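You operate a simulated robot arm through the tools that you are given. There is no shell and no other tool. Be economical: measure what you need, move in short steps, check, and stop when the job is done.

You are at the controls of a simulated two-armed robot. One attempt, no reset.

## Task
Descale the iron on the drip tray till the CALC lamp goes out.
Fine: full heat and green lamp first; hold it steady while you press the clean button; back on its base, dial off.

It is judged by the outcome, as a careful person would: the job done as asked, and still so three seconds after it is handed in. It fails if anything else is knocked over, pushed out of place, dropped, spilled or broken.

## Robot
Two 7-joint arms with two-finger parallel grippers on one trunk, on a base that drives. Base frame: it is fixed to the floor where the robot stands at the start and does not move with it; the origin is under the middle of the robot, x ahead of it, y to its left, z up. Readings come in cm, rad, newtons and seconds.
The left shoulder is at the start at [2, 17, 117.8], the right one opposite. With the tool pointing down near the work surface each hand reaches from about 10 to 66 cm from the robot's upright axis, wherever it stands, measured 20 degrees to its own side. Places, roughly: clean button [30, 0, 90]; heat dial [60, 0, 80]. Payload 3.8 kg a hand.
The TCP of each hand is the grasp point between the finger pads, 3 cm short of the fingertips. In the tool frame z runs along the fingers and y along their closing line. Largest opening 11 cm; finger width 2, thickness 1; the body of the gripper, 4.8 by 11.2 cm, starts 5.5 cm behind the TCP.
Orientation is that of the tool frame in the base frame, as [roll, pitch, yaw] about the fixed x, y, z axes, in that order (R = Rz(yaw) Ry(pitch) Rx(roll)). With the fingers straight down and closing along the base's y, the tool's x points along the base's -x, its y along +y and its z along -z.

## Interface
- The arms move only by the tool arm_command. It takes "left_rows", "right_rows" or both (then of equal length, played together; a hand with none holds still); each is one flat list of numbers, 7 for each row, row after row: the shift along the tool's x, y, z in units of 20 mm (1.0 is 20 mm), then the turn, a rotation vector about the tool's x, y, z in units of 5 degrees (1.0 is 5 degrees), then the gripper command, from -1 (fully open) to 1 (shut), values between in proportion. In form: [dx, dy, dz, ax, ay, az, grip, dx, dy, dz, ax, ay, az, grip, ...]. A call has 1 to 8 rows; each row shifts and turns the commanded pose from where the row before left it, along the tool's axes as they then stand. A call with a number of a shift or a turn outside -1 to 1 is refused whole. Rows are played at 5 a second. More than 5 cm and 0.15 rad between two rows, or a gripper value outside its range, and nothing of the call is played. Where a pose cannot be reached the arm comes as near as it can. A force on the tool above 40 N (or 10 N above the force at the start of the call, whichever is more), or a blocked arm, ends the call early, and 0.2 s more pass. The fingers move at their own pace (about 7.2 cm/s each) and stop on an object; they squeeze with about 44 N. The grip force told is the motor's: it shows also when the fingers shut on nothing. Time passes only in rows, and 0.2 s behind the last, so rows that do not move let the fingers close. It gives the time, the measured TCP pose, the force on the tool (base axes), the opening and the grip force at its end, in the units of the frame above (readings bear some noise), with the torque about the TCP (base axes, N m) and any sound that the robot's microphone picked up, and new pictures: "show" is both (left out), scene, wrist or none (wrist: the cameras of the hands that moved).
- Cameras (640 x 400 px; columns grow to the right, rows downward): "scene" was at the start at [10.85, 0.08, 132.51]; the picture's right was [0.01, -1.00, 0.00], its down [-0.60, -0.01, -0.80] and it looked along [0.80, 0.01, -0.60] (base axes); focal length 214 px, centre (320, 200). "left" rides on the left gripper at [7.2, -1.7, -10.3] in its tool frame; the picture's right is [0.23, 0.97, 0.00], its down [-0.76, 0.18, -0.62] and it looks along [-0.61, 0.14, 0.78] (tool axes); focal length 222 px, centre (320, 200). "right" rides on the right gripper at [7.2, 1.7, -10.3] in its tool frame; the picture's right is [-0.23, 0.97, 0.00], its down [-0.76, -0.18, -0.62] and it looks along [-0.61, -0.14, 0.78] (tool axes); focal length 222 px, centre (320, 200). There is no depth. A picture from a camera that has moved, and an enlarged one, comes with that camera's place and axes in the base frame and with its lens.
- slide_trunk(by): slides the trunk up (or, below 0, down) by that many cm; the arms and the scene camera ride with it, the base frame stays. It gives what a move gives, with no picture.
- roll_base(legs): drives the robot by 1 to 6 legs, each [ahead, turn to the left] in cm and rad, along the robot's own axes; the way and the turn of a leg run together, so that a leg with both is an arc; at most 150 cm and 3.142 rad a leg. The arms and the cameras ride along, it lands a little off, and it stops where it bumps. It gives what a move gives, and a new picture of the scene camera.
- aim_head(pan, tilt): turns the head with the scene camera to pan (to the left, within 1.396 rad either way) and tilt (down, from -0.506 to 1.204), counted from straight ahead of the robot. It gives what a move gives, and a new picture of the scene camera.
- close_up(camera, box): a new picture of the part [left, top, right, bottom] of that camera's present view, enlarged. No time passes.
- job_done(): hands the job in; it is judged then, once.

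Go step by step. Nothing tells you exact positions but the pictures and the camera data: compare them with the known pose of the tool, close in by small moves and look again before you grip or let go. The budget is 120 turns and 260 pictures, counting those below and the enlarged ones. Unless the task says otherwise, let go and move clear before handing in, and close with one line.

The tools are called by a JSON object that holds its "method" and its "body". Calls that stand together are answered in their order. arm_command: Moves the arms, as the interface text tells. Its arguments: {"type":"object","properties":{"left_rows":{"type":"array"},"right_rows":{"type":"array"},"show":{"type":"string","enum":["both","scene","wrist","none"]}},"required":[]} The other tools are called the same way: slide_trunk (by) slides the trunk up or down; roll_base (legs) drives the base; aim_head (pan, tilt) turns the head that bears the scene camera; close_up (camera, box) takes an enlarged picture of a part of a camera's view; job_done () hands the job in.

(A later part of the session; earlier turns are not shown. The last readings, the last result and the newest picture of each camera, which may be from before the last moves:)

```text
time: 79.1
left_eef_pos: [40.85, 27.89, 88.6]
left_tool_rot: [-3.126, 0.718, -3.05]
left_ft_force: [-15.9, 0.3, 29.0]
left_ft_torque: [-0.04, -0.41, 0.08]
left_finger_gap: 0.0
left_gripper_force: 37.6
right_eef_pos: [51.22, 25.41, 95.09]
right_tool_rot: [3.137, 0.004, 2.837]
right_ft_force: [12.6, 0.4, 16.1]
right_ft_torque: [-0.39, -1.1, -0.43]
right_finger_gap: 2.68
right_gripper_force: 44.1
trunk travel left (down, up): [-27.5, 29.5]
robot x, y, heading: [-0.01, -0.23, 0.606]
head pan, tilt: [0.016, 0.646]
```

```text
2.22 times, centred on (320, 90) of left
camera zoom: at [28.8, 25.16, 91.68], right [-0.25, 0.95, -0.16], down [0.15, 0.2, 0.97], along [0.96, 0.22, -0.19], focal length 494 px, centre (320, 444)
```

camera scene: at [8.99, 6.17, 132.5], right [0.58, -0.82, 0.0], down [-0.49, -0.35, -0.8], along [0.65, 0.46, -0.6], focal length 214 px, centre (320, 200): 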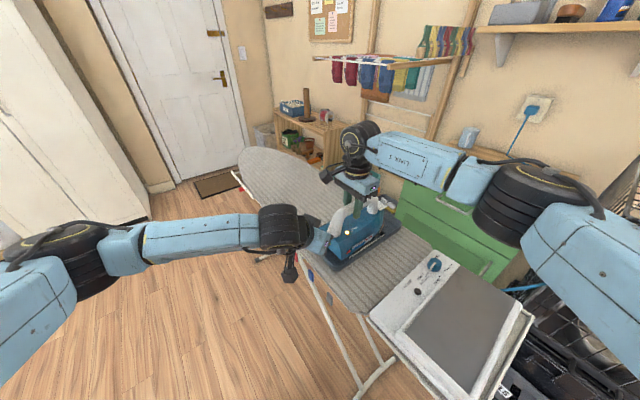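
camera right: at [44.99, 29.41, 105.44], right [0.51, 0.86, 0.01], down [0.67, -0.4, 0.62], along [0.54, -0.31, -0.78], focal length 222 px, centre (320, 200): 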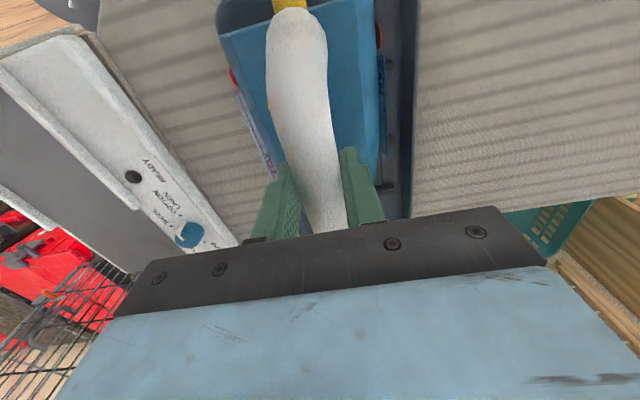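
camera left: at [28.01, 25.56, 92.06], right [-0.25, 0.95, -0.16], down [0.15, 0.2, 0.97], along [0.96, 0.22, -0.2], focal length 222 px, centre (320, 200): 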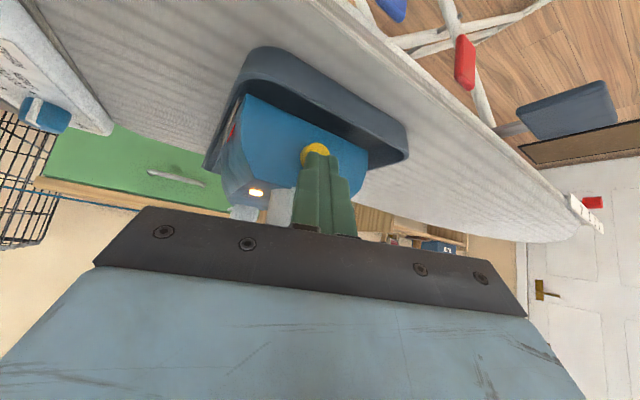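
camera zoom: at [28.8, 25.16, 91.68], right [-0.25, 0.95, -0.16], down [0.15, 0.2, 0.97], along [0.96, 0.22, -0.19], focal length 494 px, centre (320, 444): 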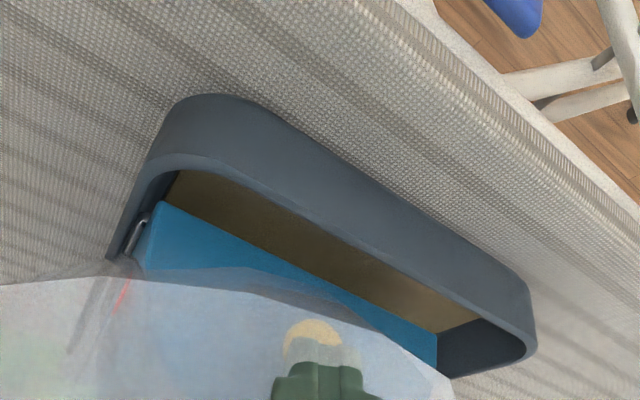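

Still going; the press force has dropped slightly, so I add a hair and hold on.

{"method": "arm_command", "body": {"left_rows": [-0.01, -0.01, 0.03, 0, 0, 0, 1, 0, 0, 0, 0, 0, 0, 1, 0, 0, 0, 0, 0, 0, 1, 0, 0, 0, 0, 0, 0, 1, 0, 0, 0, 0, 0, 0, 1, 0, 0, 0, 0, 0, 0, 1, 0, 0, 0, 0, 0, 0, 1, 0, 0, 0, 0, 0, 0, 1], "show": "none"}}

{"method": "arm_command", "body": {"left_rows": [0, 0, 0, 0, 0, 0, 1, 0, 0, 0, 0, 0, 0, 1, 0, 0, 0, 0, 0, 0, 1, 0, 0, 0, 0, 0, 0, 1, 0, 0, 0, 0, 0, 0, 1, 0, 0, 0, 0, 0, 0, 1, 0, 0, 0, 0, 0, 0, 1, 0, 0, 0, 0, 0, 0, 1], "show": "none"}}

{"method": "close_up", "body": {"camera": "scene", "box": [280, 170, 440, 290]}}

```text
time: 80.9
left_eef_pos: [41.0, 27.85, 88.54]
left_tool_rot: [-3.125, 0.718, -3.049]
left_ft_force: [-20.1, 0.1, 31.9]
left_ft_torque: [-0.05, -0.44, 0.03]
left_finger_gap: 0.01
left_gripper_force: 37.4
right_eef_pos: [51.33, 25.53, 95.01]
right_tool_rot: [3.139, 0.006, 2.834]
right_ft_force: [13.6, 1.5, 14.8]
right_ft_torque: [-0.4, -1.22, -0.48]
right_finger_gap: 2.69
right_gripper_force: 43.9
trunk travel left (down, up): [-27.5, 29.5]
robot x, y, heading: [0.14, 0.21, 0.605]
head pan, tilt: [0.016, 0.646]
```

```text
time: 82.7
left_eef_pos: [41.06, 27.86, 88.57]
left_tool_rot: [-3.126, 0.717, -3.049]
left_ft_force: [-16.8, -1.0, 29.7]
left_ft_torque: [-0.04, -0.4, 0.03]
left_finger_gap: 0.0
left_gripper_force: 37.6
right_eef_pos: [51.36, 25.53, 94.99]
right_tool_rot: [3.137, 0.005, 2.836]
right_ft_force: [12.9, 1.4, 17.7]
right_ft_torque: [-0.4, -1.12, -0.45]
right_finger_gap: 2.71
right_gripper_force: 43.8
trunk travel left (down, up): [-27.5, 29.5]
robot x, y, heading: [-0.22, 0.08, 0.607]
head pan, tilt: [0.016, 0.646]
```

```text
3.33 times, centred on (360, 230) of scene
camera zoom: at [8.5, 5.97, 132.56], right [0.58, -0.82, 0.0], down [-0.49, -0.35, -0.8], along [0.65, 0.46, -0.6], focal length 715 px, centre (187, 100)
```

zoom: 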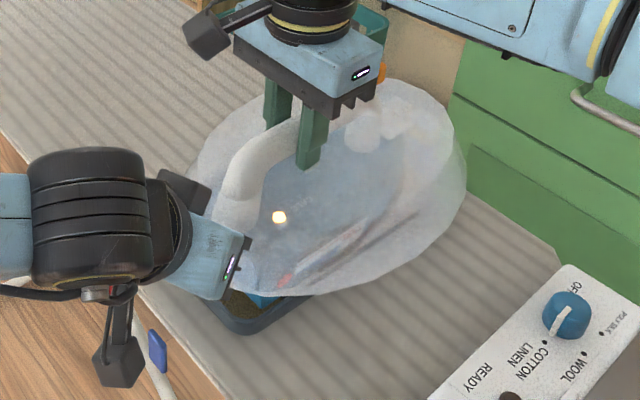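

Still lit after about 7 s; I go on holding.

{"method": "arm_command", "body": {"left_rows": [-0.01, -0.01, 0.03, 0, 0, 0, 1, 0, 0, 0, 0, 0, 0, 1, 0, 0, 0, 0, 0, 0, 1, 0, 0, 0, 0, 0, 0, 1, 0, 0, 0, 0, 0, 0, 1, 0, 0, 0, 0, 0, 0, 1, 0, 0, 0, 0, 0, 0, 1, 0, 0, 0, 0, 0, 0, 1], "show": "none"}}

{"method": "arm_command", "body": {"left_rows": [0, 0, 0, 0, 0, 0, 1, 0, 0, 0, 0, 0, 0, 1, 0, 0, 0, 0, 0, 0, 1, 0, 0, 0, 0, 0, 0, 1, 0, 0, 0, 0, 0, 0, 1, 0, 0, 0, 0, 0, 0, 1, 0, 0, 0, 0, 0, 0, 1, 0, 0, 0, 0, 0, 0, 1], "show": "none"}}

{"method": "close_up", "body": {"camera": "scene", "box": [280, 170, 440, 290]}}

{"method": "close_up", "body": {"camera": "left", "box": [200, 0, 440, 180]}}

```text
time: 84.5
left_eef_pos: [41.02, 27.83, 88.55]
left_tool_rot: [-3.125, 0.719, -3.05]
left_ft_force: [-18.5, 0.5, 29.5]
left_ft_torque: [-0.03, -0.33, -0.02]
left_finger_gap: 0.01
left_gripper_force: 37.8
right_eef_pos: [51.34, 25.56, 95.01]
right_tool_rot: [3.138, 0.004, 2.836]
right_ft_force: [13.6, 1.4, 16.8]
right_ft_torque: [-0.35, -1.1, -0.49]
right_finger_gap: 2.63
right_gripper_force: 44.2
trunk travel left (down, up): [-27.5, 29.5]
robot x, y, heading: [0.26, 0.16, 0.604]
head pan, tilt: [0.016, 0.646]
```

```text
time: 86.3
left_eef_pos: [40.91, 27.79, 88.67]
left_tool_rot: [-3.125, 0.716, -3.049]
left_ft_force: [-16.2, 0.2, 27.7]
left_ft_torque: [-0.04, -0.36, 0.06]
left_finger_gap: 0.0
left_gripper_force: 37.9
right_eef_pos: [51.27, 25.45, 95.07]
right_tool_rot: [3.14, 0.004, 2.836]
right_ft_force: [13.1, 0.2, 18.3]
right_ft_torque: [-0.33, -1.04, -0.4]
right_finger_gap: 2.67
right_gripper_force: 43.7
trunk travel left (down, up): [-27.5, 29.5]
robot x, y, heading: [-0.05, -0.13, 0.605]
head pan, tilt: [0.016, 0.646]
```

```text
3.33 times, centred on (360, 230) of scene
camera zoom: at [8.51, 5.97, 132.56], right [0.58, -0.82, 0.0], down [-0.49, -0.35, -0.8], along [0.65, 0.46, -0.6], focal length 715 px, centre (187, 100)
```

zoom: 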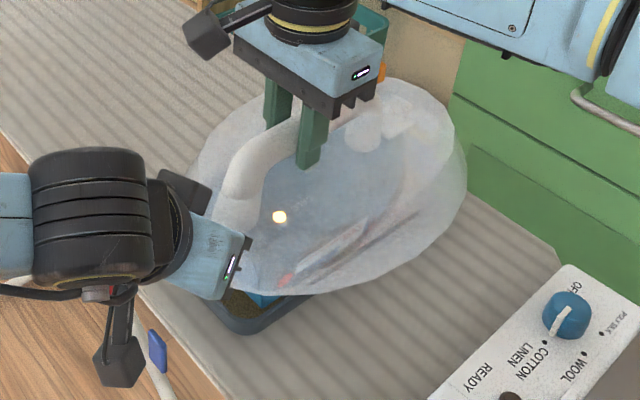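

```text
2.22 times, centred on (320, 90) of left
camera zoom: at [28.89, 25.13, 91.6], right [-0.25, 0.95, -0.16], down [0.15, 0.2, 0.97], along [0.96, 0.22, -0.19], focal length 494 px, centre (320, 444)
```

zoom: 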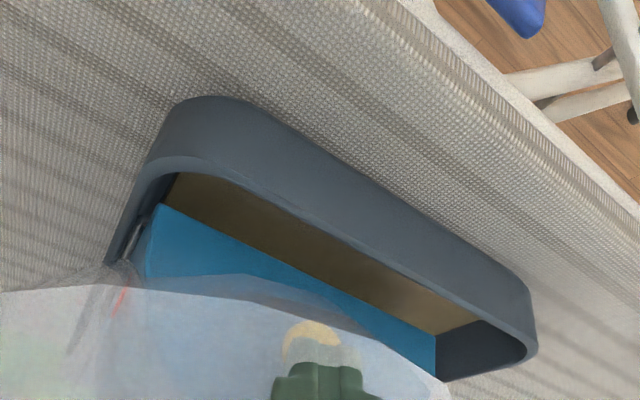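

About 11 s pressed, still steaming. I hold further.

{"method": "arm_command", "body": {"left_rows": [-0.01, -0.01, 0.03, 0, 0, 0, 1, 0, 0, 0, 0, 0, 0, 1, 0, 0, 0, 0, 0, 0, 1, 0, 0, 0, 0, 0, 0, 1, 0, 0, 0, 0, 0, 0, 1, 0, 0, 0, 0, 0, 0, 1, 0, 0, 0, 0, 0, 0, 1, 0, 0, 0, 0, 0, 0, 1], "show": "none"}}

{"method": "arm_command", "body": {"left_rows": [0, 0, 0, 0, 0, 0, 1, 0, 0, 0, 0, 0, 0, 1, 0, 0, 0, 0, 0, 0, 1, 0, 0, 0, 0, 0, 0, 1, 0, 0, 0, 0, 0, 0, 1, 0, 0, 0, 0, 0, 0, 1, 0, 0, 0, 0, 0, 0, 1, 0, 0, 0, 0, 0, 0, 1], "show": "none"}}

{"method": "close_up", "body": {"camera": "scene", "box": [280, 170, 440, 290]}}

```text
time: 88.1
left_eef_pos: [41.04, 27.81, 88.53]
left_tool_rot: [-3.127, 0.718, -3.05]
left_ft_force: [-21.1, -0.5, 29.8]
left_ft_torque: [-0.03, -0.36, 0.02]
left_finger_gap: 0.02
left_gripper_force: 38.1
right_eef_pos: [51.38, 25.38, 95.04]
right_tool_rot: [3.138, 0.008, 2.834]
right_ft_force: [15.9, 2.1, 16.7]
right_ft_torque: [-0.39, -1.18, -0.49]
right_finger_gap: 2.66
right_gripper_force: 44.3
trunk travel left (down, up): [-27.5, 29.5]
robot x, y, heading: [-0.17, 0.07, 0.61]
head pan, tilt: [0.016, 0.646]
```

```text
time: 89.9
left_eef_pos: [41.08, 27.82, 88.44]
left_tool_rot: [-3.125, 0.717, -3.048]
left_ft_force: [-18.0, -1.5, 28.0]
left_ft_torque: [-0.05, -0.38, 0.02]
left_finger_gap: 0.0
left_gripper_force: 37.2
right_eef_pos: [51.36, 25.49, 95.11]
right_tool_rot: [3.137, 0.005, 2.836]
right_ft_force: [14.1, 1.9, 17.8]
right_ft_torque: [-0.38, -1.09, -0.45]
right_finger_gap: 2.66
right_gripper_force: 43.6
trunk travel left (down, up): [-27.5, 29.5]
robot x, y, heading: [0.1, 0.08, 0.6]
head pan, tilt: [0.016, 0.646]
```

```text
3.33 times, centred on (360, 230) of scene
camera zoom: at [8.51, 5.97, 132.56], right [0.58, -0.82, 0.0], down [-0.49, -0.35, -0.8], along [0.65, 0.46, -0.6], focal length 715 px, centre (187, 100)
```

zoom: 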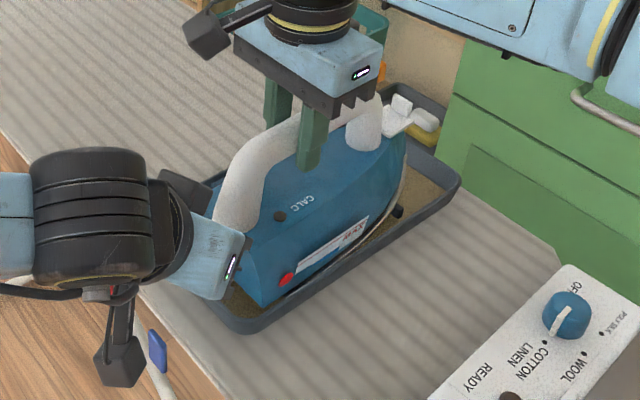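

The CALC lamp is out and the steam has stopped. I back the left hand off the button and away.

{"method": "arm_command", "body": {"left_rows": [0.07, 0.08, -0.23, 0, 0, 0, 1, 0.14, 0.167, -0.452, 0, 0, 0, 1, 0.14, 0.167, -0.452, 0, 0, 0, 1, 0, 0.3, -1, 0, 0, 0, 1, 0, 0.3, -1, 0, 0, 0, 1, 0, 0.3, -1, 0, 0, 0, 1, 0, 0.3, -1, 0, 0, 0, 1, 0, 0.3, -1, 0, 0, 0, 1], "show": "scene"}}

{"method": "close_up", "body": {"camera": "scene", "box": [280, 170, 440, 290]}}

```text
time: 91.7
left_eef_pos: [32.13, 30.96, 97.2]
left_tool_rot: [-3.127, 0.715, -3.05]
left_ft_force: [0.0, -1.3, 0.1]
left_ft_torque: [0.02, 0.02, -0.02]
left_finger_gap: 0.0
left_gripper_force: 37.6
right_eef_pos: [51.33, 25.5, 94.99]
right_tool_rot: [3.138, 0.001, 2.838]
right_ft_force: [2.8, -4.0, 28.7]
right_ft_torque: [0.28, 0.98, 0.0]
right_finger_gap: 2.67
right_gripper_force: 43.7
trunk travel left (down, up): [-27.5, 29.5]
robot x, y, heading: [-0.25, 0.07, 0.603]
head pan, tilt: [0.016, 0.646]
camera scene: at [8.69, 5.99, 132.54], right [0.58, -0.82, 0.0], down [-0.49, -0.35, -0.8], along [0.65, 0.46, -0.6], focal length 214 px, centre (320, 200)
```

scene: 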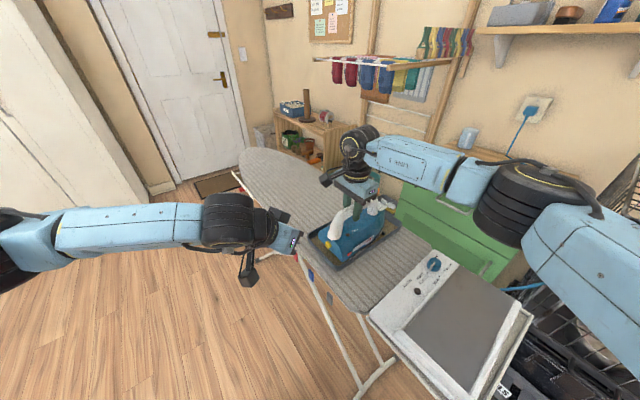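

```text
3.33 times, centred on (360, 230) of scene
camera zoom: at [8.69, 5.99, 132.54], right [0.58, -0.82, 0.0], down [-0.49, -0.35, -0.8], along [0.65, 0.46, -0.6], focal length 715 px, centre (187, 100)
```

zoom: 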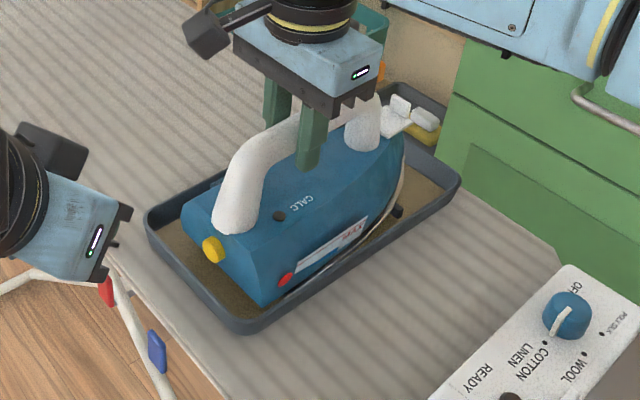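

All good: lamp out, tray and iron in place. I lift the iron straight up and let it drip a moment over the tray.

{"method": "arm_command", "body": {"right_rows": [0, 0, -0.2, 0, 0, 0, 1, 0, 0, -0.4, 0, 0, 0, 1, 0, 0, -0.8, 0, 0, 0, 1, 0, 0, -1, 0, 0, 0, 1, 0, 0, -1, 0, 0, 0, 1, 0, 0, 0, 0, 0, 0, 1, 0, 0, 0, 0, 0, 0, 1, 0, 0, 0, 0, 0, 0, 1], "show": "scene"}}

{"method": "close_up", "body": {"camera": "scene", "box": [280, 170, 440, 290]}}

```text
time: 93.5
left_eef_pos: [32.39, 31.12, 96.94]
left_tool_rot: [-3.126, 0.711, -3.05]
left_ft_force: [0.3, 0.8, -0.4]
left_ft_torque: [-0.02, 0.01, -0.05]
left_finger_gap: 0.03
left_gripper_force: 37.8
right_eef_pos: [51.56, 25.66, 101.62]
right_tool_rot: [-3.14, -0.002, 2.836]
right_ft_force: [-0.5, -0.3, -11.6]
right_ft_torque: [0.12, 0.33, 0.02]
right_finger_gap: 2.69
right_gripper_force: 44.2
trunk travel left (down, up): [-27.5, 29.5]
robot x, y, heading: [-0.27, 0.22, 0.603]
head pan, tilt: [0.016, 0.646]
camera scene: at [8.96, 6.18, 132.5], right [0.58, -0.82, 0.0], down [-0.49, -0.35, -0.8], along [0.65, 0.46, -0.6], focal length 214 px, centre (320, 200)
```

scene: 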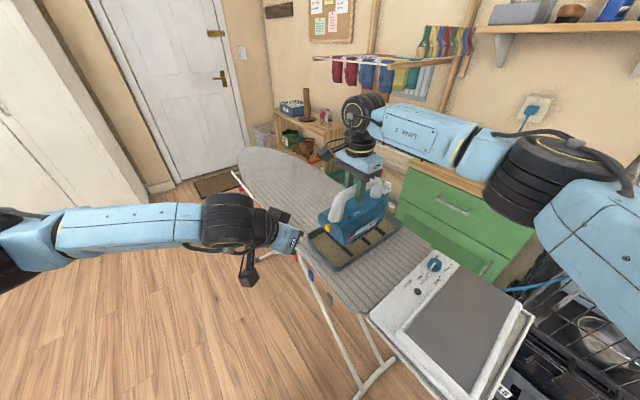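

```text
3.33 times, centred on (360, 230) of scene
camera zoom: at [8.96, 6.18, 132.5], right [0.58, -0.82, 0.0], down [-0.49, -0.35, -0.8], along [0.65, 0.46, -0.6], focal length 715 px, centre (187, 100)
```

zoom: 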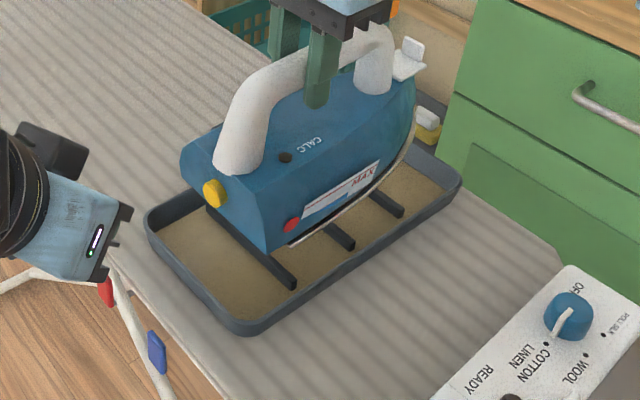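

The tray holds the brown water safely. I carry the iron back over its base.

{"method": "arm_command", "body": {"right_rows": [0, -0.991, 0, 0, 0, 0, 1, 0, -0.991, 0, 0, 0, 0, 1, 0, -0.991, 0, 0, 0, 0, 1, 0, -0.991, 0, 0, 0, 0, 1, 0, -0.991, 0, 0, 0, 0, 1, 0, -0.991, 0, 0, 0, 0, 1, 0, -0.991, 0, 0, 0, 0, 1, 0, -0.991, 0, 0, 0, 0, 1], "show": "none"}}

{"method": "arm_command", "body": {"right_rows": [0, -0.991, 0, 0, 0, 0, 1, 0, -0.991, 0, 0, 0, 0, 1, 0, -0.991, 0, 0, 0, 0, 1, 0, -0.991, 0, 0, 0, 0, 1, 0, -0.991, 0, 0, 0, 0, 1, 0, -0.991, 0, 0, 0, 0, 1, 0, -0.991, 0, 0, 0, 0, 1, 0, -0.991, 0, 0, 0, 0, 1], "show": "none"}}

{"method": "arm_command", "body": {"right_rows": [0, -0.991, 0, 0, 0, 0, 1, 0, 0, 0.8, 0, 0, 0, 1, 0, 0, 0.7, 0, 0, 0, 1], "show": "both"}}

{"method": "close_up", "body": {"camera": "scene", "box": [380, 230, 560, 400]}}

```text
time: 95.3
left_eef_pos: [32.46, 31.01, 97.05]
left_tool_rot: [-3.127, 0.711, -3.048]
left_ft_force: [0.9, -0.3, 1.1]
left_ft_torque: [0.01, 0.04, 0.01]
left_finger_gap: 0.0
left_gripper_force: 37.7
right_eef_pos: [46.64, 10.43, 101.61]
right_tool_rot: [-3.141, 0.0, 2.836]
right_ft_force: [0.3, 0.0, -11.5]
right_ft_torque: [0.07, 0.36, 0.02]
right_finger_gap: 2.64
right_gripper_force: 44.0
trunk travel left (down, up): [-27.5, 29.5]
robot x, y, heading: [-0.07, -0.27, 0.601]
head pan, tilt: [0.016, 0.646]
```

```text
time: 97.1
left_eef_pos: [32.23, 31.03, 97.06]
left_tool_rot: [-3.126, 0.712, -3.051]
left_ft_force: [0.4, 0.6, -0.2]
left_ft_torque: [-0.03, -0.01, 0.0]
left_finger_gap: 0.0
left_gripper_force: 38.0
right_eef_pos: [41.85, -4.64, 101.63]
right_tool_rot: [3.141, 0.0, 2.837]
right_ft_force: [0.0, -0.9, -10.6]
right_ft_torque: [0.12, 0.31, 0.02]
right_finger_gap: 2.66
right_gripper_force: 44.1
trunk travel left (down, up): [-27.5, 29.5]
robot x, y, heading: [0.04, 0.08, 0.608]
head pan, tilt: [0.016, 0.646]
```

```text
time: 97.9
left_eef_pos: [32.44, 31.08, 97.07]
left_tool_rot: [-3.125, 0.712, -3.049]
left_ft_force: [-0.1, -0.6, 0.0]
left_ft_torque: [0.04, 0.01, -0.02]
left_finger_gap: 0.01
left_gripper_force: 38.2
right_eef_pos: [41.38, -6.61, 98.6]
right_tool_rot: [-3.14, -0.001, 2.836]
right_ft_force: [-0.6, -0.7, -11.8]
right_ft_torque: [0.08, 0.34, 0.01]
right_finger_gap: 2.68
right_gripper_force: 44.1
trunk travel left (down, up): [-27.5, 29.5]
robot x, y, heading: [0.16, -0.06, 0.606]
head pan, tilt: [0.016, 0.646]
camera scene: at [8.93, 6.08, 132.51], right [0.58, -0.82, 0.0], down [-0.49, -0.35, -0.8], along [0.65, 0.46, -0.6], focal length 214 px, centre (320, 200)
camera right: at [34.95, -2.83, 108.99], right [0.51, 0.86, 0.0], down [0.67, -0.4, 0.62], along [0.54, -0.32, -0.78], focal length 222 px, centre (320, 200)
```

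scene: 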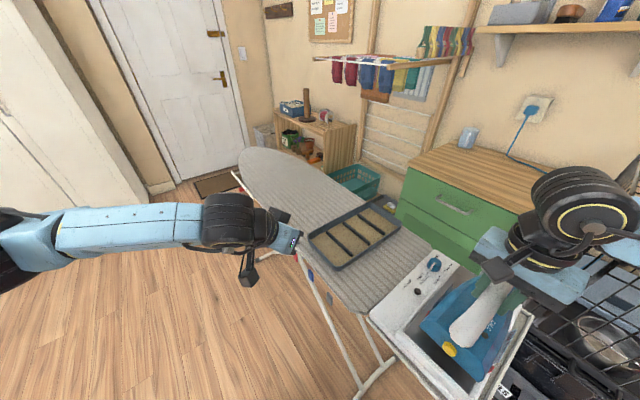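
right: 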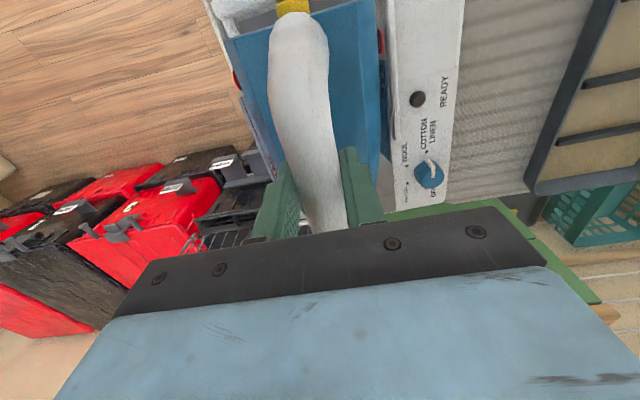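

```text
2.35 times, centred on (470, 315) of scene
camera zoom: at [8.93, 6.08, 132.51], right [0.58, -0.82, 0.0], down [-0.49, -0.35, -0.8], along [0.65, 0.46, -0.6], focal length 505 px, centre (-33, -71)
```

zoom: 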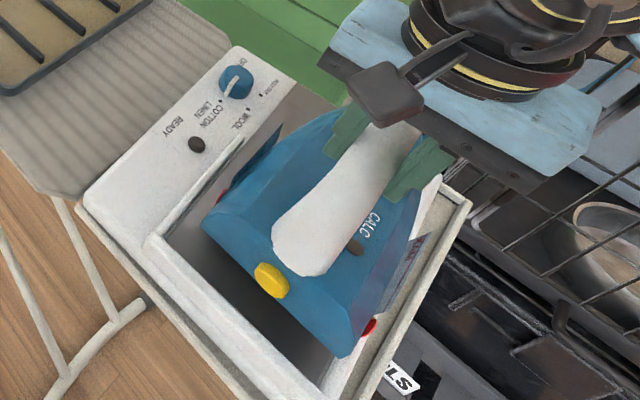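

The iron is over its recess. I lower it the last 2.7 cm and check it is seated.

{"method": "arm_command", "body": {"right_rows": [0, 0.05, 0.6, 0, 0, 0, 1, 0, 0, 0.45, 0, 0, 0, 1, 0, 0, 0.15, 0, 0, 0, 1, 0, 0, 0.1, 0, 0, 0, 1, 0, 0, 0, 0, 0, 0, 1], "show": "none"}}

{"method": "close_up", "body": {"camera": "scene", "box": [380, 230, 560, 400]}}

```text
time: 99.1
left_eef_pos: [32.41, 31.08, 96.93]
left_tool_rot: [-3.127, 0.712, -3.047]
left_ft_force: [0.6, 0.4, 0.6]
left_ft_torque: [0.0, 0.03, 0.01]
left_finger_gap: 0.0
left_gripper_force: 37.4
right_eef_pos: [41.35, -6.51, 95.94]
right_tool_rot: [3.141, -0.002, 2.836]
right_ft_force: [0.0, -0.3, -4.2]
right_ft_torque: [-0.19, 0.78, -0.02]
right_finger_gap: 2.67
right_gripper_force: 44.0
trunk travel left (down, up): [-27.5, 29.5]
robot x, y, heading: [0.26, 0.18, 0.601]
head pan, tilt: [0.016, 0.646]
```

```text
2.35 times, centred on (470, 315) of scene
camera zoom: at [8.91, 6.13, 132.51], right [0.58, -0.82, 0.0], down [-0.49, -0.35, -0.8], along [0.65, 0.46, -0.6], focal length 505 px, centre (-33, -71)
```

zoom: 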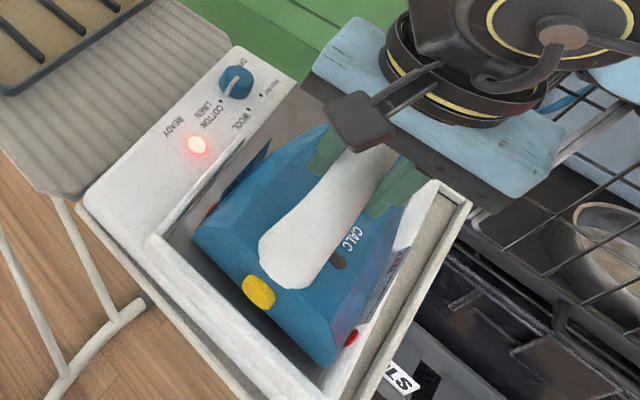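

Seated, and the base is reheating it (red lamp). I let go, rise, and clear the left hand, then turn the robot back to switch the dial off.

{"method": "arm_command", "body": {"right_rows": [0, 0, 0.05, 0, 0, 0, 1, 0, 0, 0, 0, 0, 0, 0.4, 0, 0, 0, 0, 0, 0, -0.2, 0, 0, -0.5, 0, 0, 0, -0.2, 0, 0, -1, 0, 0, 0, -0.2, 0, 0, -1, 0, 0, 0, -0.2, 0, 0, -1, 0, 0, 0, -0.2, 0, 0, -1, 0, 0, 0, -0.2], "left_rows": [0, 1, -0.5, 0, 0, 0, 1, 0, 1, -0.5, 0, 0, 0, 1, 0, 1, -0.5, 0, 0, 0, 1, 0, 1, -0.5, 0, 0, 0, 1, 0, 1, -0.5, 0, 0, 0, 1, 0, 1, -0.5, 0, 0, 0, 1, 0, 1, -0.5, 0, 0, 0, 1, 0, 1, -0.5, 0, 0, 0, 1], "show": "none"}}

{"method": "close_up", "body": {"camera": "scene", "box": [380, 230, 560, 400]}}

{"method": "roll_base", "body": {"legs": [[0, -0.6]]}}

```text
time: 100.9
left_eef_pos: [25.78, 46.65, 102.97]
left_tool_rot: [-3.126, 0.712, -3.049]
left_ft_force: [-0.2, 0.5, -1.0]
left_ft_torque: [-0.02, 0.01, 0.01]
left_finger_gap: 0.01
left_gripper_force: 37.6
right_eef_pos: [41.35, -6.43, 104.87]
right_tool_rot: [3.141, -0.001, 2.837]
right_ft_force: [0.5, -0.2, -0.9]
right_ft_torque: [-0.01, -0.01, 0.0]
right_finger_gap: 6.58
right_gripper_force: 0.0
trunk travel left (down, up): [-27.5, 29.5]
robot x, y, heading: [0.32, 0.08, 0.604]
head pan, tilt: [0.016, 0.646]
```

```text
2.35 times, centred on (470, 315) of scene
camera zoom: at [8.83, 6.17, 132.51], right [0.58, -0.82, 0.0], down [-0.49, -0.35, -0.8], along [0.65, 0.46, -0.6], focal length 505 px, centre (-33, -71)
```

zoom: 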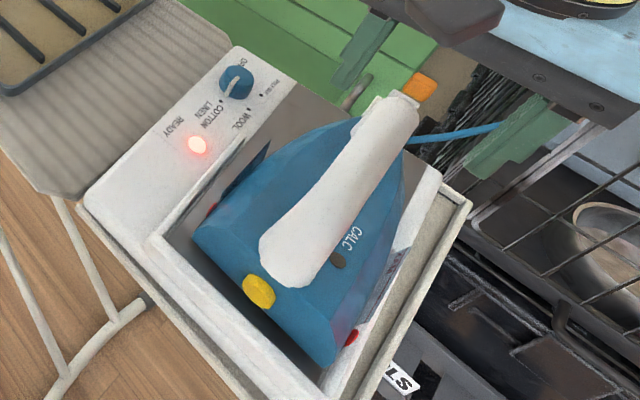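

```text
time: 102.9
left_eef_pos: [47.71, 24.03, 102.84]
left_tool_rot: [-3.125, 0.711, 2.636]
left_ft_force: [-0.3, 0.3, 0.8]
left_ft_torque: [-0.02, 0.0, 0.02]
left_finger_gap: 0.02
left_gripper_force: 37.6
right_eef_pos: [30.57, -28.6, 104.94]
right_tool_rot: [3.141, 0.001, 2.24]
right_ft_force: [-0.4, 0.3, 0.0]
right_ft_torque: [0.0, 0.03, 0.01]
right_finger_gap: 6.59
right_gripper_force: 0.1
trunk travel left (down, up): [-27.5, 29.5]
robot x, y, heading: [-0.12, 0.07, 0.005]
head pan, tilt: [0.016, 0.646]
camera scene: at [10.84, 0.07, 132.51], right [0.02, -1.0, 0.0], down [-0.6, -0.01, -0.8], along [0.8, 0.02, -0.6], focal length 214 px, centre (320, 200)
```

scene: 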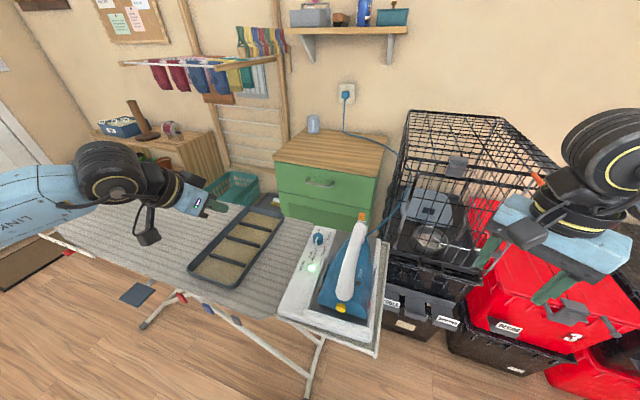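

The iron rests on its base and CALC stays dark. I bring the right hand over the dial while winding the wrist for the return turn.

{"method": "arm_command", "body": {"right_rows": [0.201, 0.971, 0, 0, 0, 1, -0.1, 0.285, 0.95, 0, 0, 0, 1, -0.1, 0.367, 0.922, 0, 0, 0, 1, -0.1, 0.446, 0.886, 0, 0, 0, 1, -0.1, 0.521, 0.844, 0, 0, 0, 1, -0.1, 0.593, 0.795, 0, 0, 0, 1, -0.1, 0.66, 0.741, 0, 0, 0, 1, -0.1, 0.722, 0.68, 0, 0, 0, 1, -0.1], "show": "none"}}

{"method": "arm_command", "body": {"right_rows": [0.778, 0.615, 0, 0, 0, 1, -0.1, 0.829, 0.545, 0, 0, 0, 1, -0.1, 0.873, 0.47, 0, 0, 0, 1, -0.1, 0.911, 0.392, 0, 0, 0, 1, -0.1, 0.942, 0.311, 0, 0, 0, 1, -0.1, 0.965, 0.228, 0, 0, 0, 1, -0.1, 0.982, 0.143, 0, 0, 0, 1, -0.1, 0.99, 0.057, 0, 0, 0, 1, -0.1], "show": "none"}}

{"method": "arm_command", "body": {"right_rows": [0.992, -0.029, 0, 0, 0, 1, -0.1, 0.985, -0.116, 0, 0, 0, 1, -0.1, 0.971, -0.201, 0, 0, 0, 1, -0.1, 0.95, -0.285, 0, 0, 0, 1, -0.1, 0, 0, 0, 0, 0, 1, -0.1, 0, 0, 0, 0, 0, 1, -0.1, 0, 0, 0, 0, 0, 1, -0.1], "show": "both"}}

{"method": "close_up", "body": {"camera": "scene", "box": [280, 190, 400, 265]}}

```text
time: 104.7
left_eef_pos: [47.65, 24.11, 102.89]
left_tool_rot: [-3.126, 0.712, 2.637]
left_ft_force: [0.3, 0.5, -0.7]
left_ft_torque: [0.01, -0.01, -0.02]
left_finger_gap: 0.02
left_gripper_force: 37.5
right_eef_pos: [40.92, -16.36, 104.8]
right_tool_rot: [3.14, 0.0, 1.539]
right_ft_force: [-0.2, 0.7, 0.0]
right_ft_torque: [0.01, -0.02, -0.01]
right_finger_gap: 6.03
right_gripper_force: 0.1
trunk travel left (down, up): [-27.5, 29.5]
robot x, y, heading: [-0.06, -0.1, 0.003]
head pan, tilt: [0.016, 0.646]
```

```text
time: 106.5
left_eef_pos: [47.62, 24.21, 102.86]
left_tool_rot: [-3.127, 0.713, 2.638]
left_ft_force: [-1.4, -0.2, -0.4]
left_ft_torque: [-0.03, -0.01, 0.01]
left_finger_gap: 0.0
left_gripper_force: 37.5
right_eef_pos: [51.02, -4.3, 104.82]
right_tool_rot: [-3.141, 0.0, 0.84]
right_ft_force: [0.1, 0.2, 0.3]
right_ft_torque: [0.05, -0.05, 0.0]
right_finger_gap: 6.06
right_gripper_force: 0.1
trunk travel left (down, up): [-27.5, 29.5]
robot x, y, heading: [-0.27, -0.12, 0.011]
head pan, tilt: [0.016, 0.646]
```

```text
time: 108.1
left_eef_pos: [47.59, 23.99, 102.92]
left_tool_rot: [-3.129, 0.713, 2.638]
left_ft_force: [-0.4, -0.5, 0.2]
left_ft_torque: [-0.01, 0.0, 0.01]
left_finger_gap: 0.01
left_gripper_force: 37.9
right_eef_pos: [56.11, 1.76, 104.88]
right_tool_rot: [3.141, 0.0, 0.229]
right_ft_force: [0.0, -0.7, -0.5]
right_ft_torque: [0.02, -0.02, -0.01]
right_finger_gap: 6.08
right_gripper_force: 0.1
trunk travel left (down, up): [-27.5, 29.5]
robot x, y, heading: [-0.57, -0.22, 0.003]
head pan, tilt: [0.016, 0.646]
camera scene: at [10.84, 0.09, 132.51], right [0.02, -1.0, 0.0], down [-0.6, -0.01, -0.8], along [0.8, 0.02, -0.6], focal length 214 px, centre (320, 200)
camera right: at [63.54, 1.72, 115.3], right [0.0, -1.0, 0.0], down [-0.78, 0.0, 0.62], along [-0.62, 0.0, -0.78], focal length 222 px, centre (320, 200)
```

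scene: 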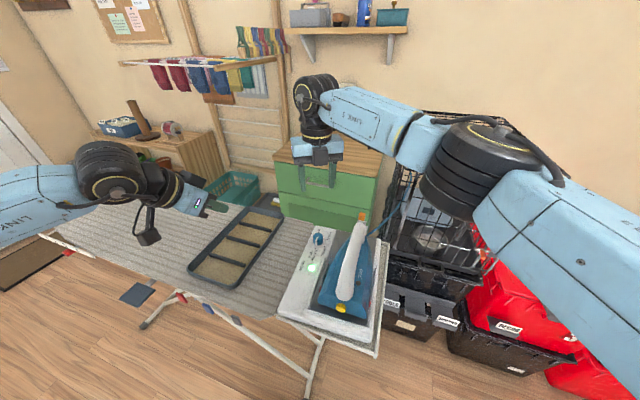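
right: 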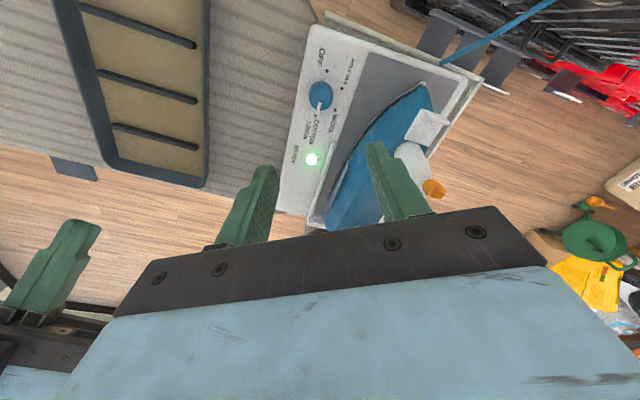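

```text
5.33 times, centred on (340, 228) of scene
camera zoom: at [10.84, 0.09, 132.51], right [0.02, -1.0, 0.0], down [-0.6, -0.01, -0.8], along [0.8, 0.02, -0.6], focal length 1144 px, centre (213, 53)
```

zoom: 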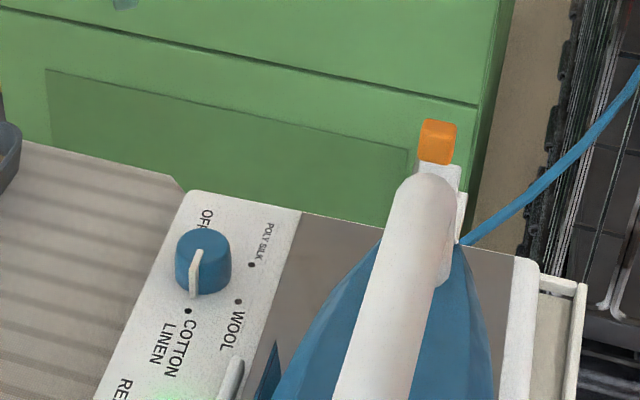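

The hand stands right over the dial. I lower to the former grip height and close.

{"method": "arm_command", "body": {"right_rows": [-0.07, 0, 1, 0, 0, 0, -0.1, 0, 0, 1, 0, 0, 0, -0.1, 0, 0, 1, 0, 0, 0, -0.1, 0, 0, 1, 0, 0, 0, -0.1, 0, 0, 1, 0, 0, 0, -0.1, 0, 0, 1, 0, 0, 0, -0.1, 0, 0, 1, 0, 0, 0, -0.1, 0, 0, 1, 0, 0, 0, -0.1], "show": "wrist"}}

{"method": "arm_command", "body": {"right_rows": [0, 0, 1, 0, 0, 0, -0.1, 0, 0, 0.45, 0, 0, 0, -0.1, 0, 0, 0, 0, 0, 0, 0.2, 0, 0, 0, 0, 0, 0, 0.4, 0, 0, 0, 0, 0, 0, 0.45], "show": "wrist"}}

```text
time: 109.9
left_eef_pos: [47.59, 24.07, 102.95]
left_tool_rot: [-3.128, 0.712, 2.637]
left_ft_force: [-0.1, 0.4, 0.2]
left_ft_torque: [-0.01, 0.03, 0.02]
left_finger_gap: 0.02
left_gripper_force: 37.3
right_eef_pos: [55.96, 1.8, 88.92]
right_tool_rot: [3.141, 0.001, 0.234]
right_ft_force: [0.2, -1.2, 0.2]
right_ft_torque: [-0.02, 0.01, 0.01]
right_finger_gap: 6.05
right_gripper_force: 0.0
trunk travel left (down, up): [-27.5, 29.5]
robot x, y, heading: [0.11, -0.05, 0.007]
head pan, tilt: [0.016, 0.646]
camera right: at [63.37, 1.82, 99.32], right [0.0, -1.0, 0.0], down [-0.78, 0.0, 0.62], along [-0.62, 0.0, -0.78], focal length 222 px, centre (320, 200)
```

right: 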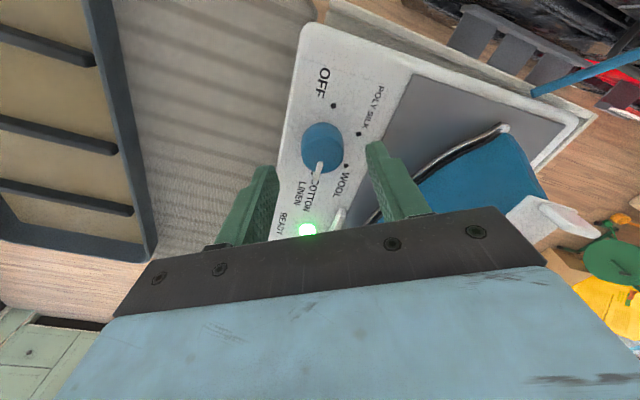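

```text
time: 111.1
left_eef_pos: [47.76, 24.09, 102.91]
left_tool_rot: [-3.126, 0.712, 2.635]
left_ft_force: [0.6, -0.5, -0.2]
left_ft_torque: [-0.04, 0.02, 0.03]
left_finger_gap: 0.01
left_gripper_force: 37.5
right_eef_pos: [56.06, 1.7, 85.87]
right_tool_rot: [3.139, 0.0, 0.23]
right_ft_force: [0.1, -4.4, 0.8]
right_ft_torque: [-0.19, -0.14, 0.0]
right_finger_gap: 3.17
right_gripper_force: 43.1
trunk travel left (down, up): [-27.5, 29.5]
robot x, y, heading: [-0.26, -0.2, 0.002]
head pan, tilt: [0.016, 0.646]
camera right: at [63.43, 1.66, 96.42], right [0.0, -1.0, 0.0], down [-0.78, 0.0, 0.62], along [-0.62, 0.0, -0.78], focal length 222 px, centre (320, 200)
```

right: 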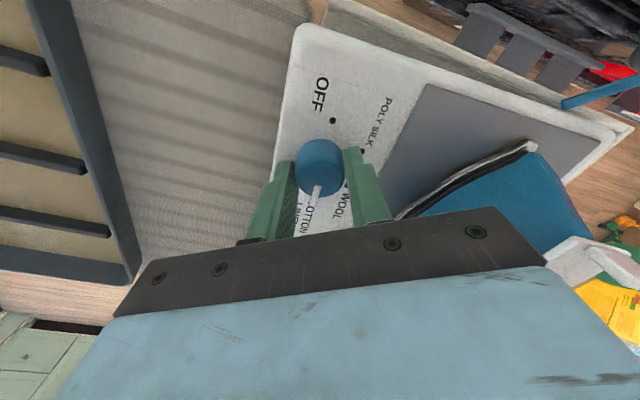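

Gripped at 3.1 cm. I turn anticlockwise in stages.

{"method": "arm_command", "body": {"right_rows": [0, 0.05, 0, 0, 0, -1, 1, 0, 0, 0, 0, 0, -1, 1, 0, 0, 0, 0, 0, -1, 1, 0, 0, 0, 0, 0, -1, 1, 0, 0, 0, 0, 0, -1, 1, 0, 0, 0, 0, 0, -1, 1, 0, 0, 0, 0, 0, -1, 1, 0, 0, 0, 0, 0, -1, 1], "show": "none"}}

{"method": "arm_command", "body": {"right_rows": [0, 0, 0, 0, 0, -1, 1, 0, 0, 0, 0, 0, -1, 1, 0, 0, 0, 0, 0, -1, 1, 0, 0, 0, 0, 0, -1, 1, 0, 0, 0, 0, 0, -1, 1, 0, 0, 0, 0, 0, -1, 1, 0, 0, 0, 0, 0, -1, 1, 0, 0, 0, 0, 0, -1, 1], "show": "none"}}

{"method": "close_up", "body": {"camera": "scene", "box": [280, 200, 376, 260]}}

```text
time: 112.9
left_eef_pos: [47.56, 24.11, 102.91]
left_tool_rot: [-3.126, 0.713, 2.637]
left_ft_force: [-0.4, -1.4, -0.2]
left_ft_torque: [0.03, 0.04, 0.0]
left_finger_gap: 0.01
left_gripper_force: 37.6
right_eef_pos: [56.01, 1.55, 86.06]
right_tool_rot: [-3.141, 0.0, 0.93]
right_ft_force: [-0.1, 1.6, 0.9]
right_ft_torque: [0.19, 0.01, -0.02]
right_finger_gap: 3.18
right_gripper_force: 44.1
trunk travel left (down, up): [-27.5, 29.5]
robot x, y, heading: [0.15, 0.07, 0.002]
head pan, tilt: [0.016, 0.646]
```

```text
time: 114.7
left_eef_pos: [47.58, 24.0, 102.86]
left_tool_rot: [-3.125, 0.713, 2.637]
left_ft_force: [-0.1, -0.5, 0.3]
left_ft_torque: [-0.01, -0.01, 0.0]
left_finger_gap: 0.02
left_gripper_force: 37.7
right_eef_pos: [56.04, 1.83, 86.15]
right_tool_rot: [-3.14, 0.001, 1.628]
right_ft_force: [-4.9, 4.4, 0.4]
right_ft_torque: [0.09, 0.19, -0.01]
right_finger_gap: 3.13
right_gripper_force: 44.2
trunk travel left (down, up): [-27.5, 29.5]
robot x, y, heading: [-0.15, 0.02, 0.005]
head pan, tilt: [0.016, 0.646]
```

```text
6.67 times, centred on (328, 230) of scene
camera zoom: at [10.79, 0.15, 132.52], right [0.02, -1.0, 0.0], down [-0.6, -0.01, -0.8], along [0.8, 0.02, -0.6], focal length 1430 px, centre (267, 0)
```

zoom: 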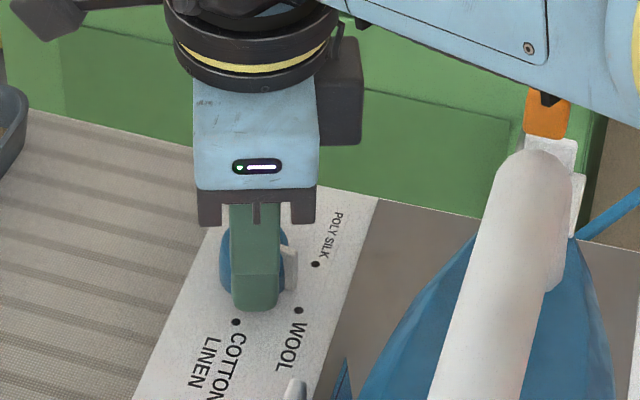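

The pointer is on its way, between WOOL and POLY SILK. I continue.

{"method": "arm_command", "body": {"right_rows": [0, 0, 0, 0, 0, -1, 1, 0, 0, 0, 0, 0, -1, 1, 0, 0, 0, 0, 0, -1, 1, 0, 0, 0, 0, 0, -1, 1, 0, 0, 0, 0, 0, -1, 1, 0, 0, 0, 0, 0, -1, 1, 0, 0, 0, 0, 0, -1, 1, 0, 0, 0, 0, 0, -1, 1], "show": "none"}}

{"method": "arm_command", "body": {"right_rows": [0, 0, 0, 0, 0, -1, 1, 0, 0, 0, 0, 0, -1, 1, 0, 0, 0, 0, 0, -1, 1, 0, 0, 0, 0, 0, -1, 1, 0, 0, 0, 0, 0, -1, 1, 0, 0, 0, 0, 0, -1, 1, 0, 0, 0, 0, 0, -1, 1], "show": "wrist"}}

{"method": "close_up", "body": {"camera": "scene", "box": [280, 200, 376, 260]}}

```text
time: 116.5
left_eef_pos: [47.69, 24.15, 103.02]
left_tool_rot: [-3.127, 0.712, 2.637]
left_ft_force: [1.5, -0.8, -0.4]
left_ft_torque: [0.01, -0.04, 0.01]
left_finger_gap: 0.03
left_gripper_force: 38.3
right_eef_pos: [55.99, 1.63, 85.96]
right_tool_rot: [3.14, 0.0, 2.327]
right_ft_force: [-7.0, 1.4, -0.5]
right_ft_torque: [0.2, 0.22, -0.02]
right_finger_gap: 3.13
right_gripper_force: 44.2
trunk travel left (down, up): [-27.5, 29.5]
robot x, y, heading: [-0.02, -0.09, -0.0]
head pan, tilt: [0.016, 0.646]
```

```text
time: 118.1
left_eef_pos: [47.6, 24.0, 102.88]
left_tool_rot: [-3.127, 0.712, 2.635]
left_ft_force: [1.1, 0.4, -0.3]
left_ft_torque: [0.01, -0.01, 0.02]
left_finger_gap: 0.0
left_gripper_force: 37.9
right_eef_pos: [56.04, 1.69, 85.9]
right_tool_rot: [3.141, 0.001, 2.939]
right_ft_force: [-7.0, -2.4, 0.1]
right_ft_torque: [-0.07, 0.35, -0.01]
right_finger_gap: 3.13
right_gripper_force: 44.0
trunk travel left (down, up): [-27.5, 29.5]
robot x, y, heading: [-0.14, -0.19, 0.002]
head pan, tilt: [0.016, 0.646]
camera right: at [49.21, 4.67, 96.43], right [0.42, 0.91, 0.0], down [0.71, -0.33, 0.62], along [0.57, -0.26, -0.78], focal length 222 px, centre (320, 200)
```

right: 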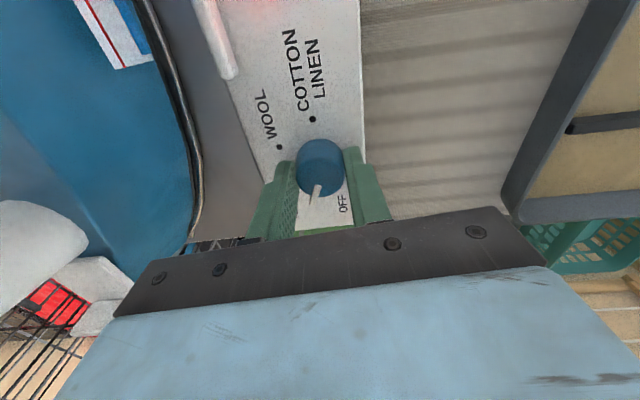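

```text
6.67 times, centred on (328, 230) of scene
camera zoom: at [10.8, 0.08, 132.52], right [0.02, -1.0, 0.0], down [-0.6, -0.01, -0.8], along [0.8, 0.02, -0.6], focal length 1430 px, centre (267, 0)
```

zoom: 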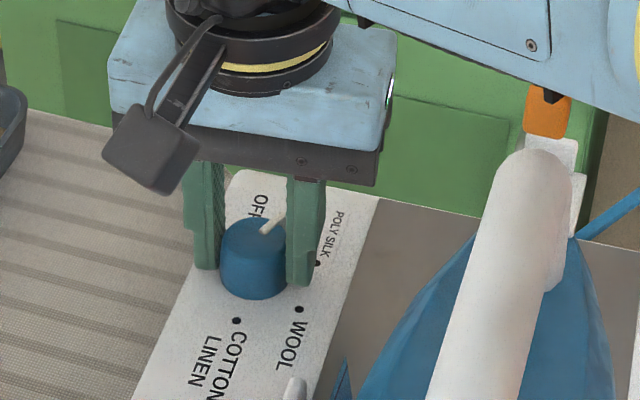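

A further ~20° to OFF. I turn and watch the torque for the stop.

{"method": "arm_command", "body": {"right_rows": [0, 0, 0, 0, 0, -1, 1, 0, 0, 0, 0, 0, -1, 1, 0, 0, 0, 0, 0, -1, 1, 0, 0, 0, 0, 0, -0.6, 1], "show": "wrist"}}

{"method": "close_up", "body": {"camera": "scene", "box": [270, 205, 398, 285]}}

```text
time: 119.1
left_eef_pos: [47.61, 24.04, 102.83]
left_tool_rot: [-3.128, 0.711, 2.636]
left_ft_force: [0.8, 0.5, 0.4]
left_ft_torque: [0.02, 0.0, -0.02]
left_finger_gap: 0.0
left_gripper_force: 37.7
right_eef_pos: [56.06, 1.51, 85.99]
right_tool_rot: [-3.141, 0.002, -3.032]
right_ft_force: [-3.8, -5.0, 1.8]
right_ft_torque: [-0.09, 0.53, 0.02]
right_finger_gap: 3.13
right_gripper_force: 43.7
trunk travel left (down, up): [-27.5, 29.5]
robot x, y, heading: [-0.12, 0.14, 0.006]
head pan, tilt: [0.016, 0.646]
camera right: at [48.57, 2.42, 96.43], right [0.12, 0.99, 0.0], down [0.78, -0.09, 0.62], along [0.62, -0.07, -0.78], focal length 222 px, centre (320, 200)
```

right: 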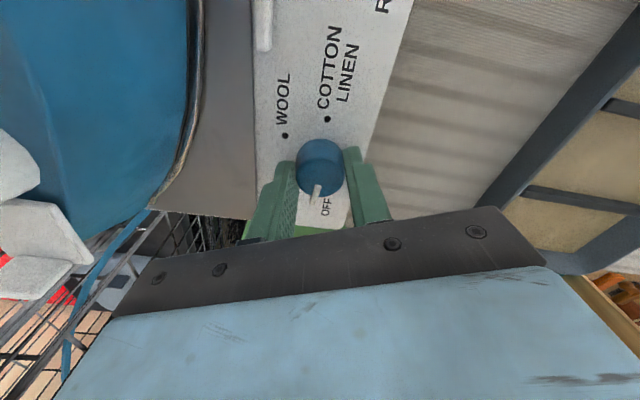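

```text
5.00 times, centred on (334, 245) of scene
camera zoom: at [10.8, 0.05, 132.52], right [0.02, -1.0, 0.0], down [-0.6, -0.01, -0.8], along [0.8, 0.02, -0.6], focal length 1072 px, centre (250, -25)
```

zoom: 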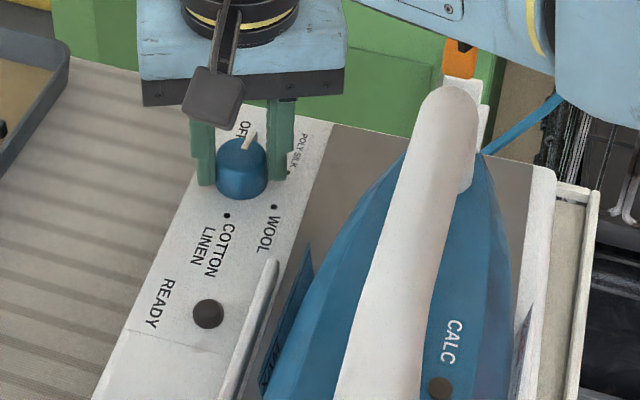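

READY is dark. I turn a little further to be fully at the OFF stop.

{"method": "arm_command", "body": {"right_rows": [0, 0, 0, 0, 0, -0.8, 1, 0, 0, 0, 0, 0, -0.8, 1], "show": "none"}}

{"method": "close_up", "body": {"camera": "scene", "box": [290, 215, 354, 255]}}

```text
time: 119.7
left_eef_pos: [47.61, 24.03, 102.77]
left_tool_rot: [-3.126, 0.712, 2.635]
left_ft_force: [-0.6, 0.6, -0.1]
left_ft_torque: [0.03, -0.05, 0.04]
left_finger_gap: 0.0
left_gripper_force: 38.0
right_eef_pos: [55.75, 1.46, 85.9]
right_tool_rot: [3.141, 0.002, -2.894]
right_ft_force: [-4.3, -4.1, 0.4]
right_ft_torque: [-0.1, -0.12, -0.75]
right_finger_gap: 3.14
right_gripper_force: 44.0
trunk travel left (down, up): [-27.5, 29.5]
robot x, y, heading: [-0.04, 0.16, 0.004]
head pan, tilt: [0.016, 0.646]
```

```text
10.00 times, centred on (322, 235) of scene
camera zoom: at [10.79, 0.06, 132.52], right [0.02, -1.0, 0.0], down [-0.6, -0.01, -0.8], along [0.8, 0.02, -0.6], focal length 2145 px, centre (300, -150)
```

zoom: 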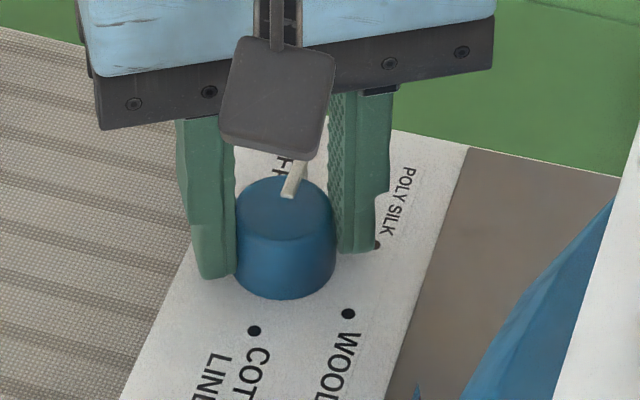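

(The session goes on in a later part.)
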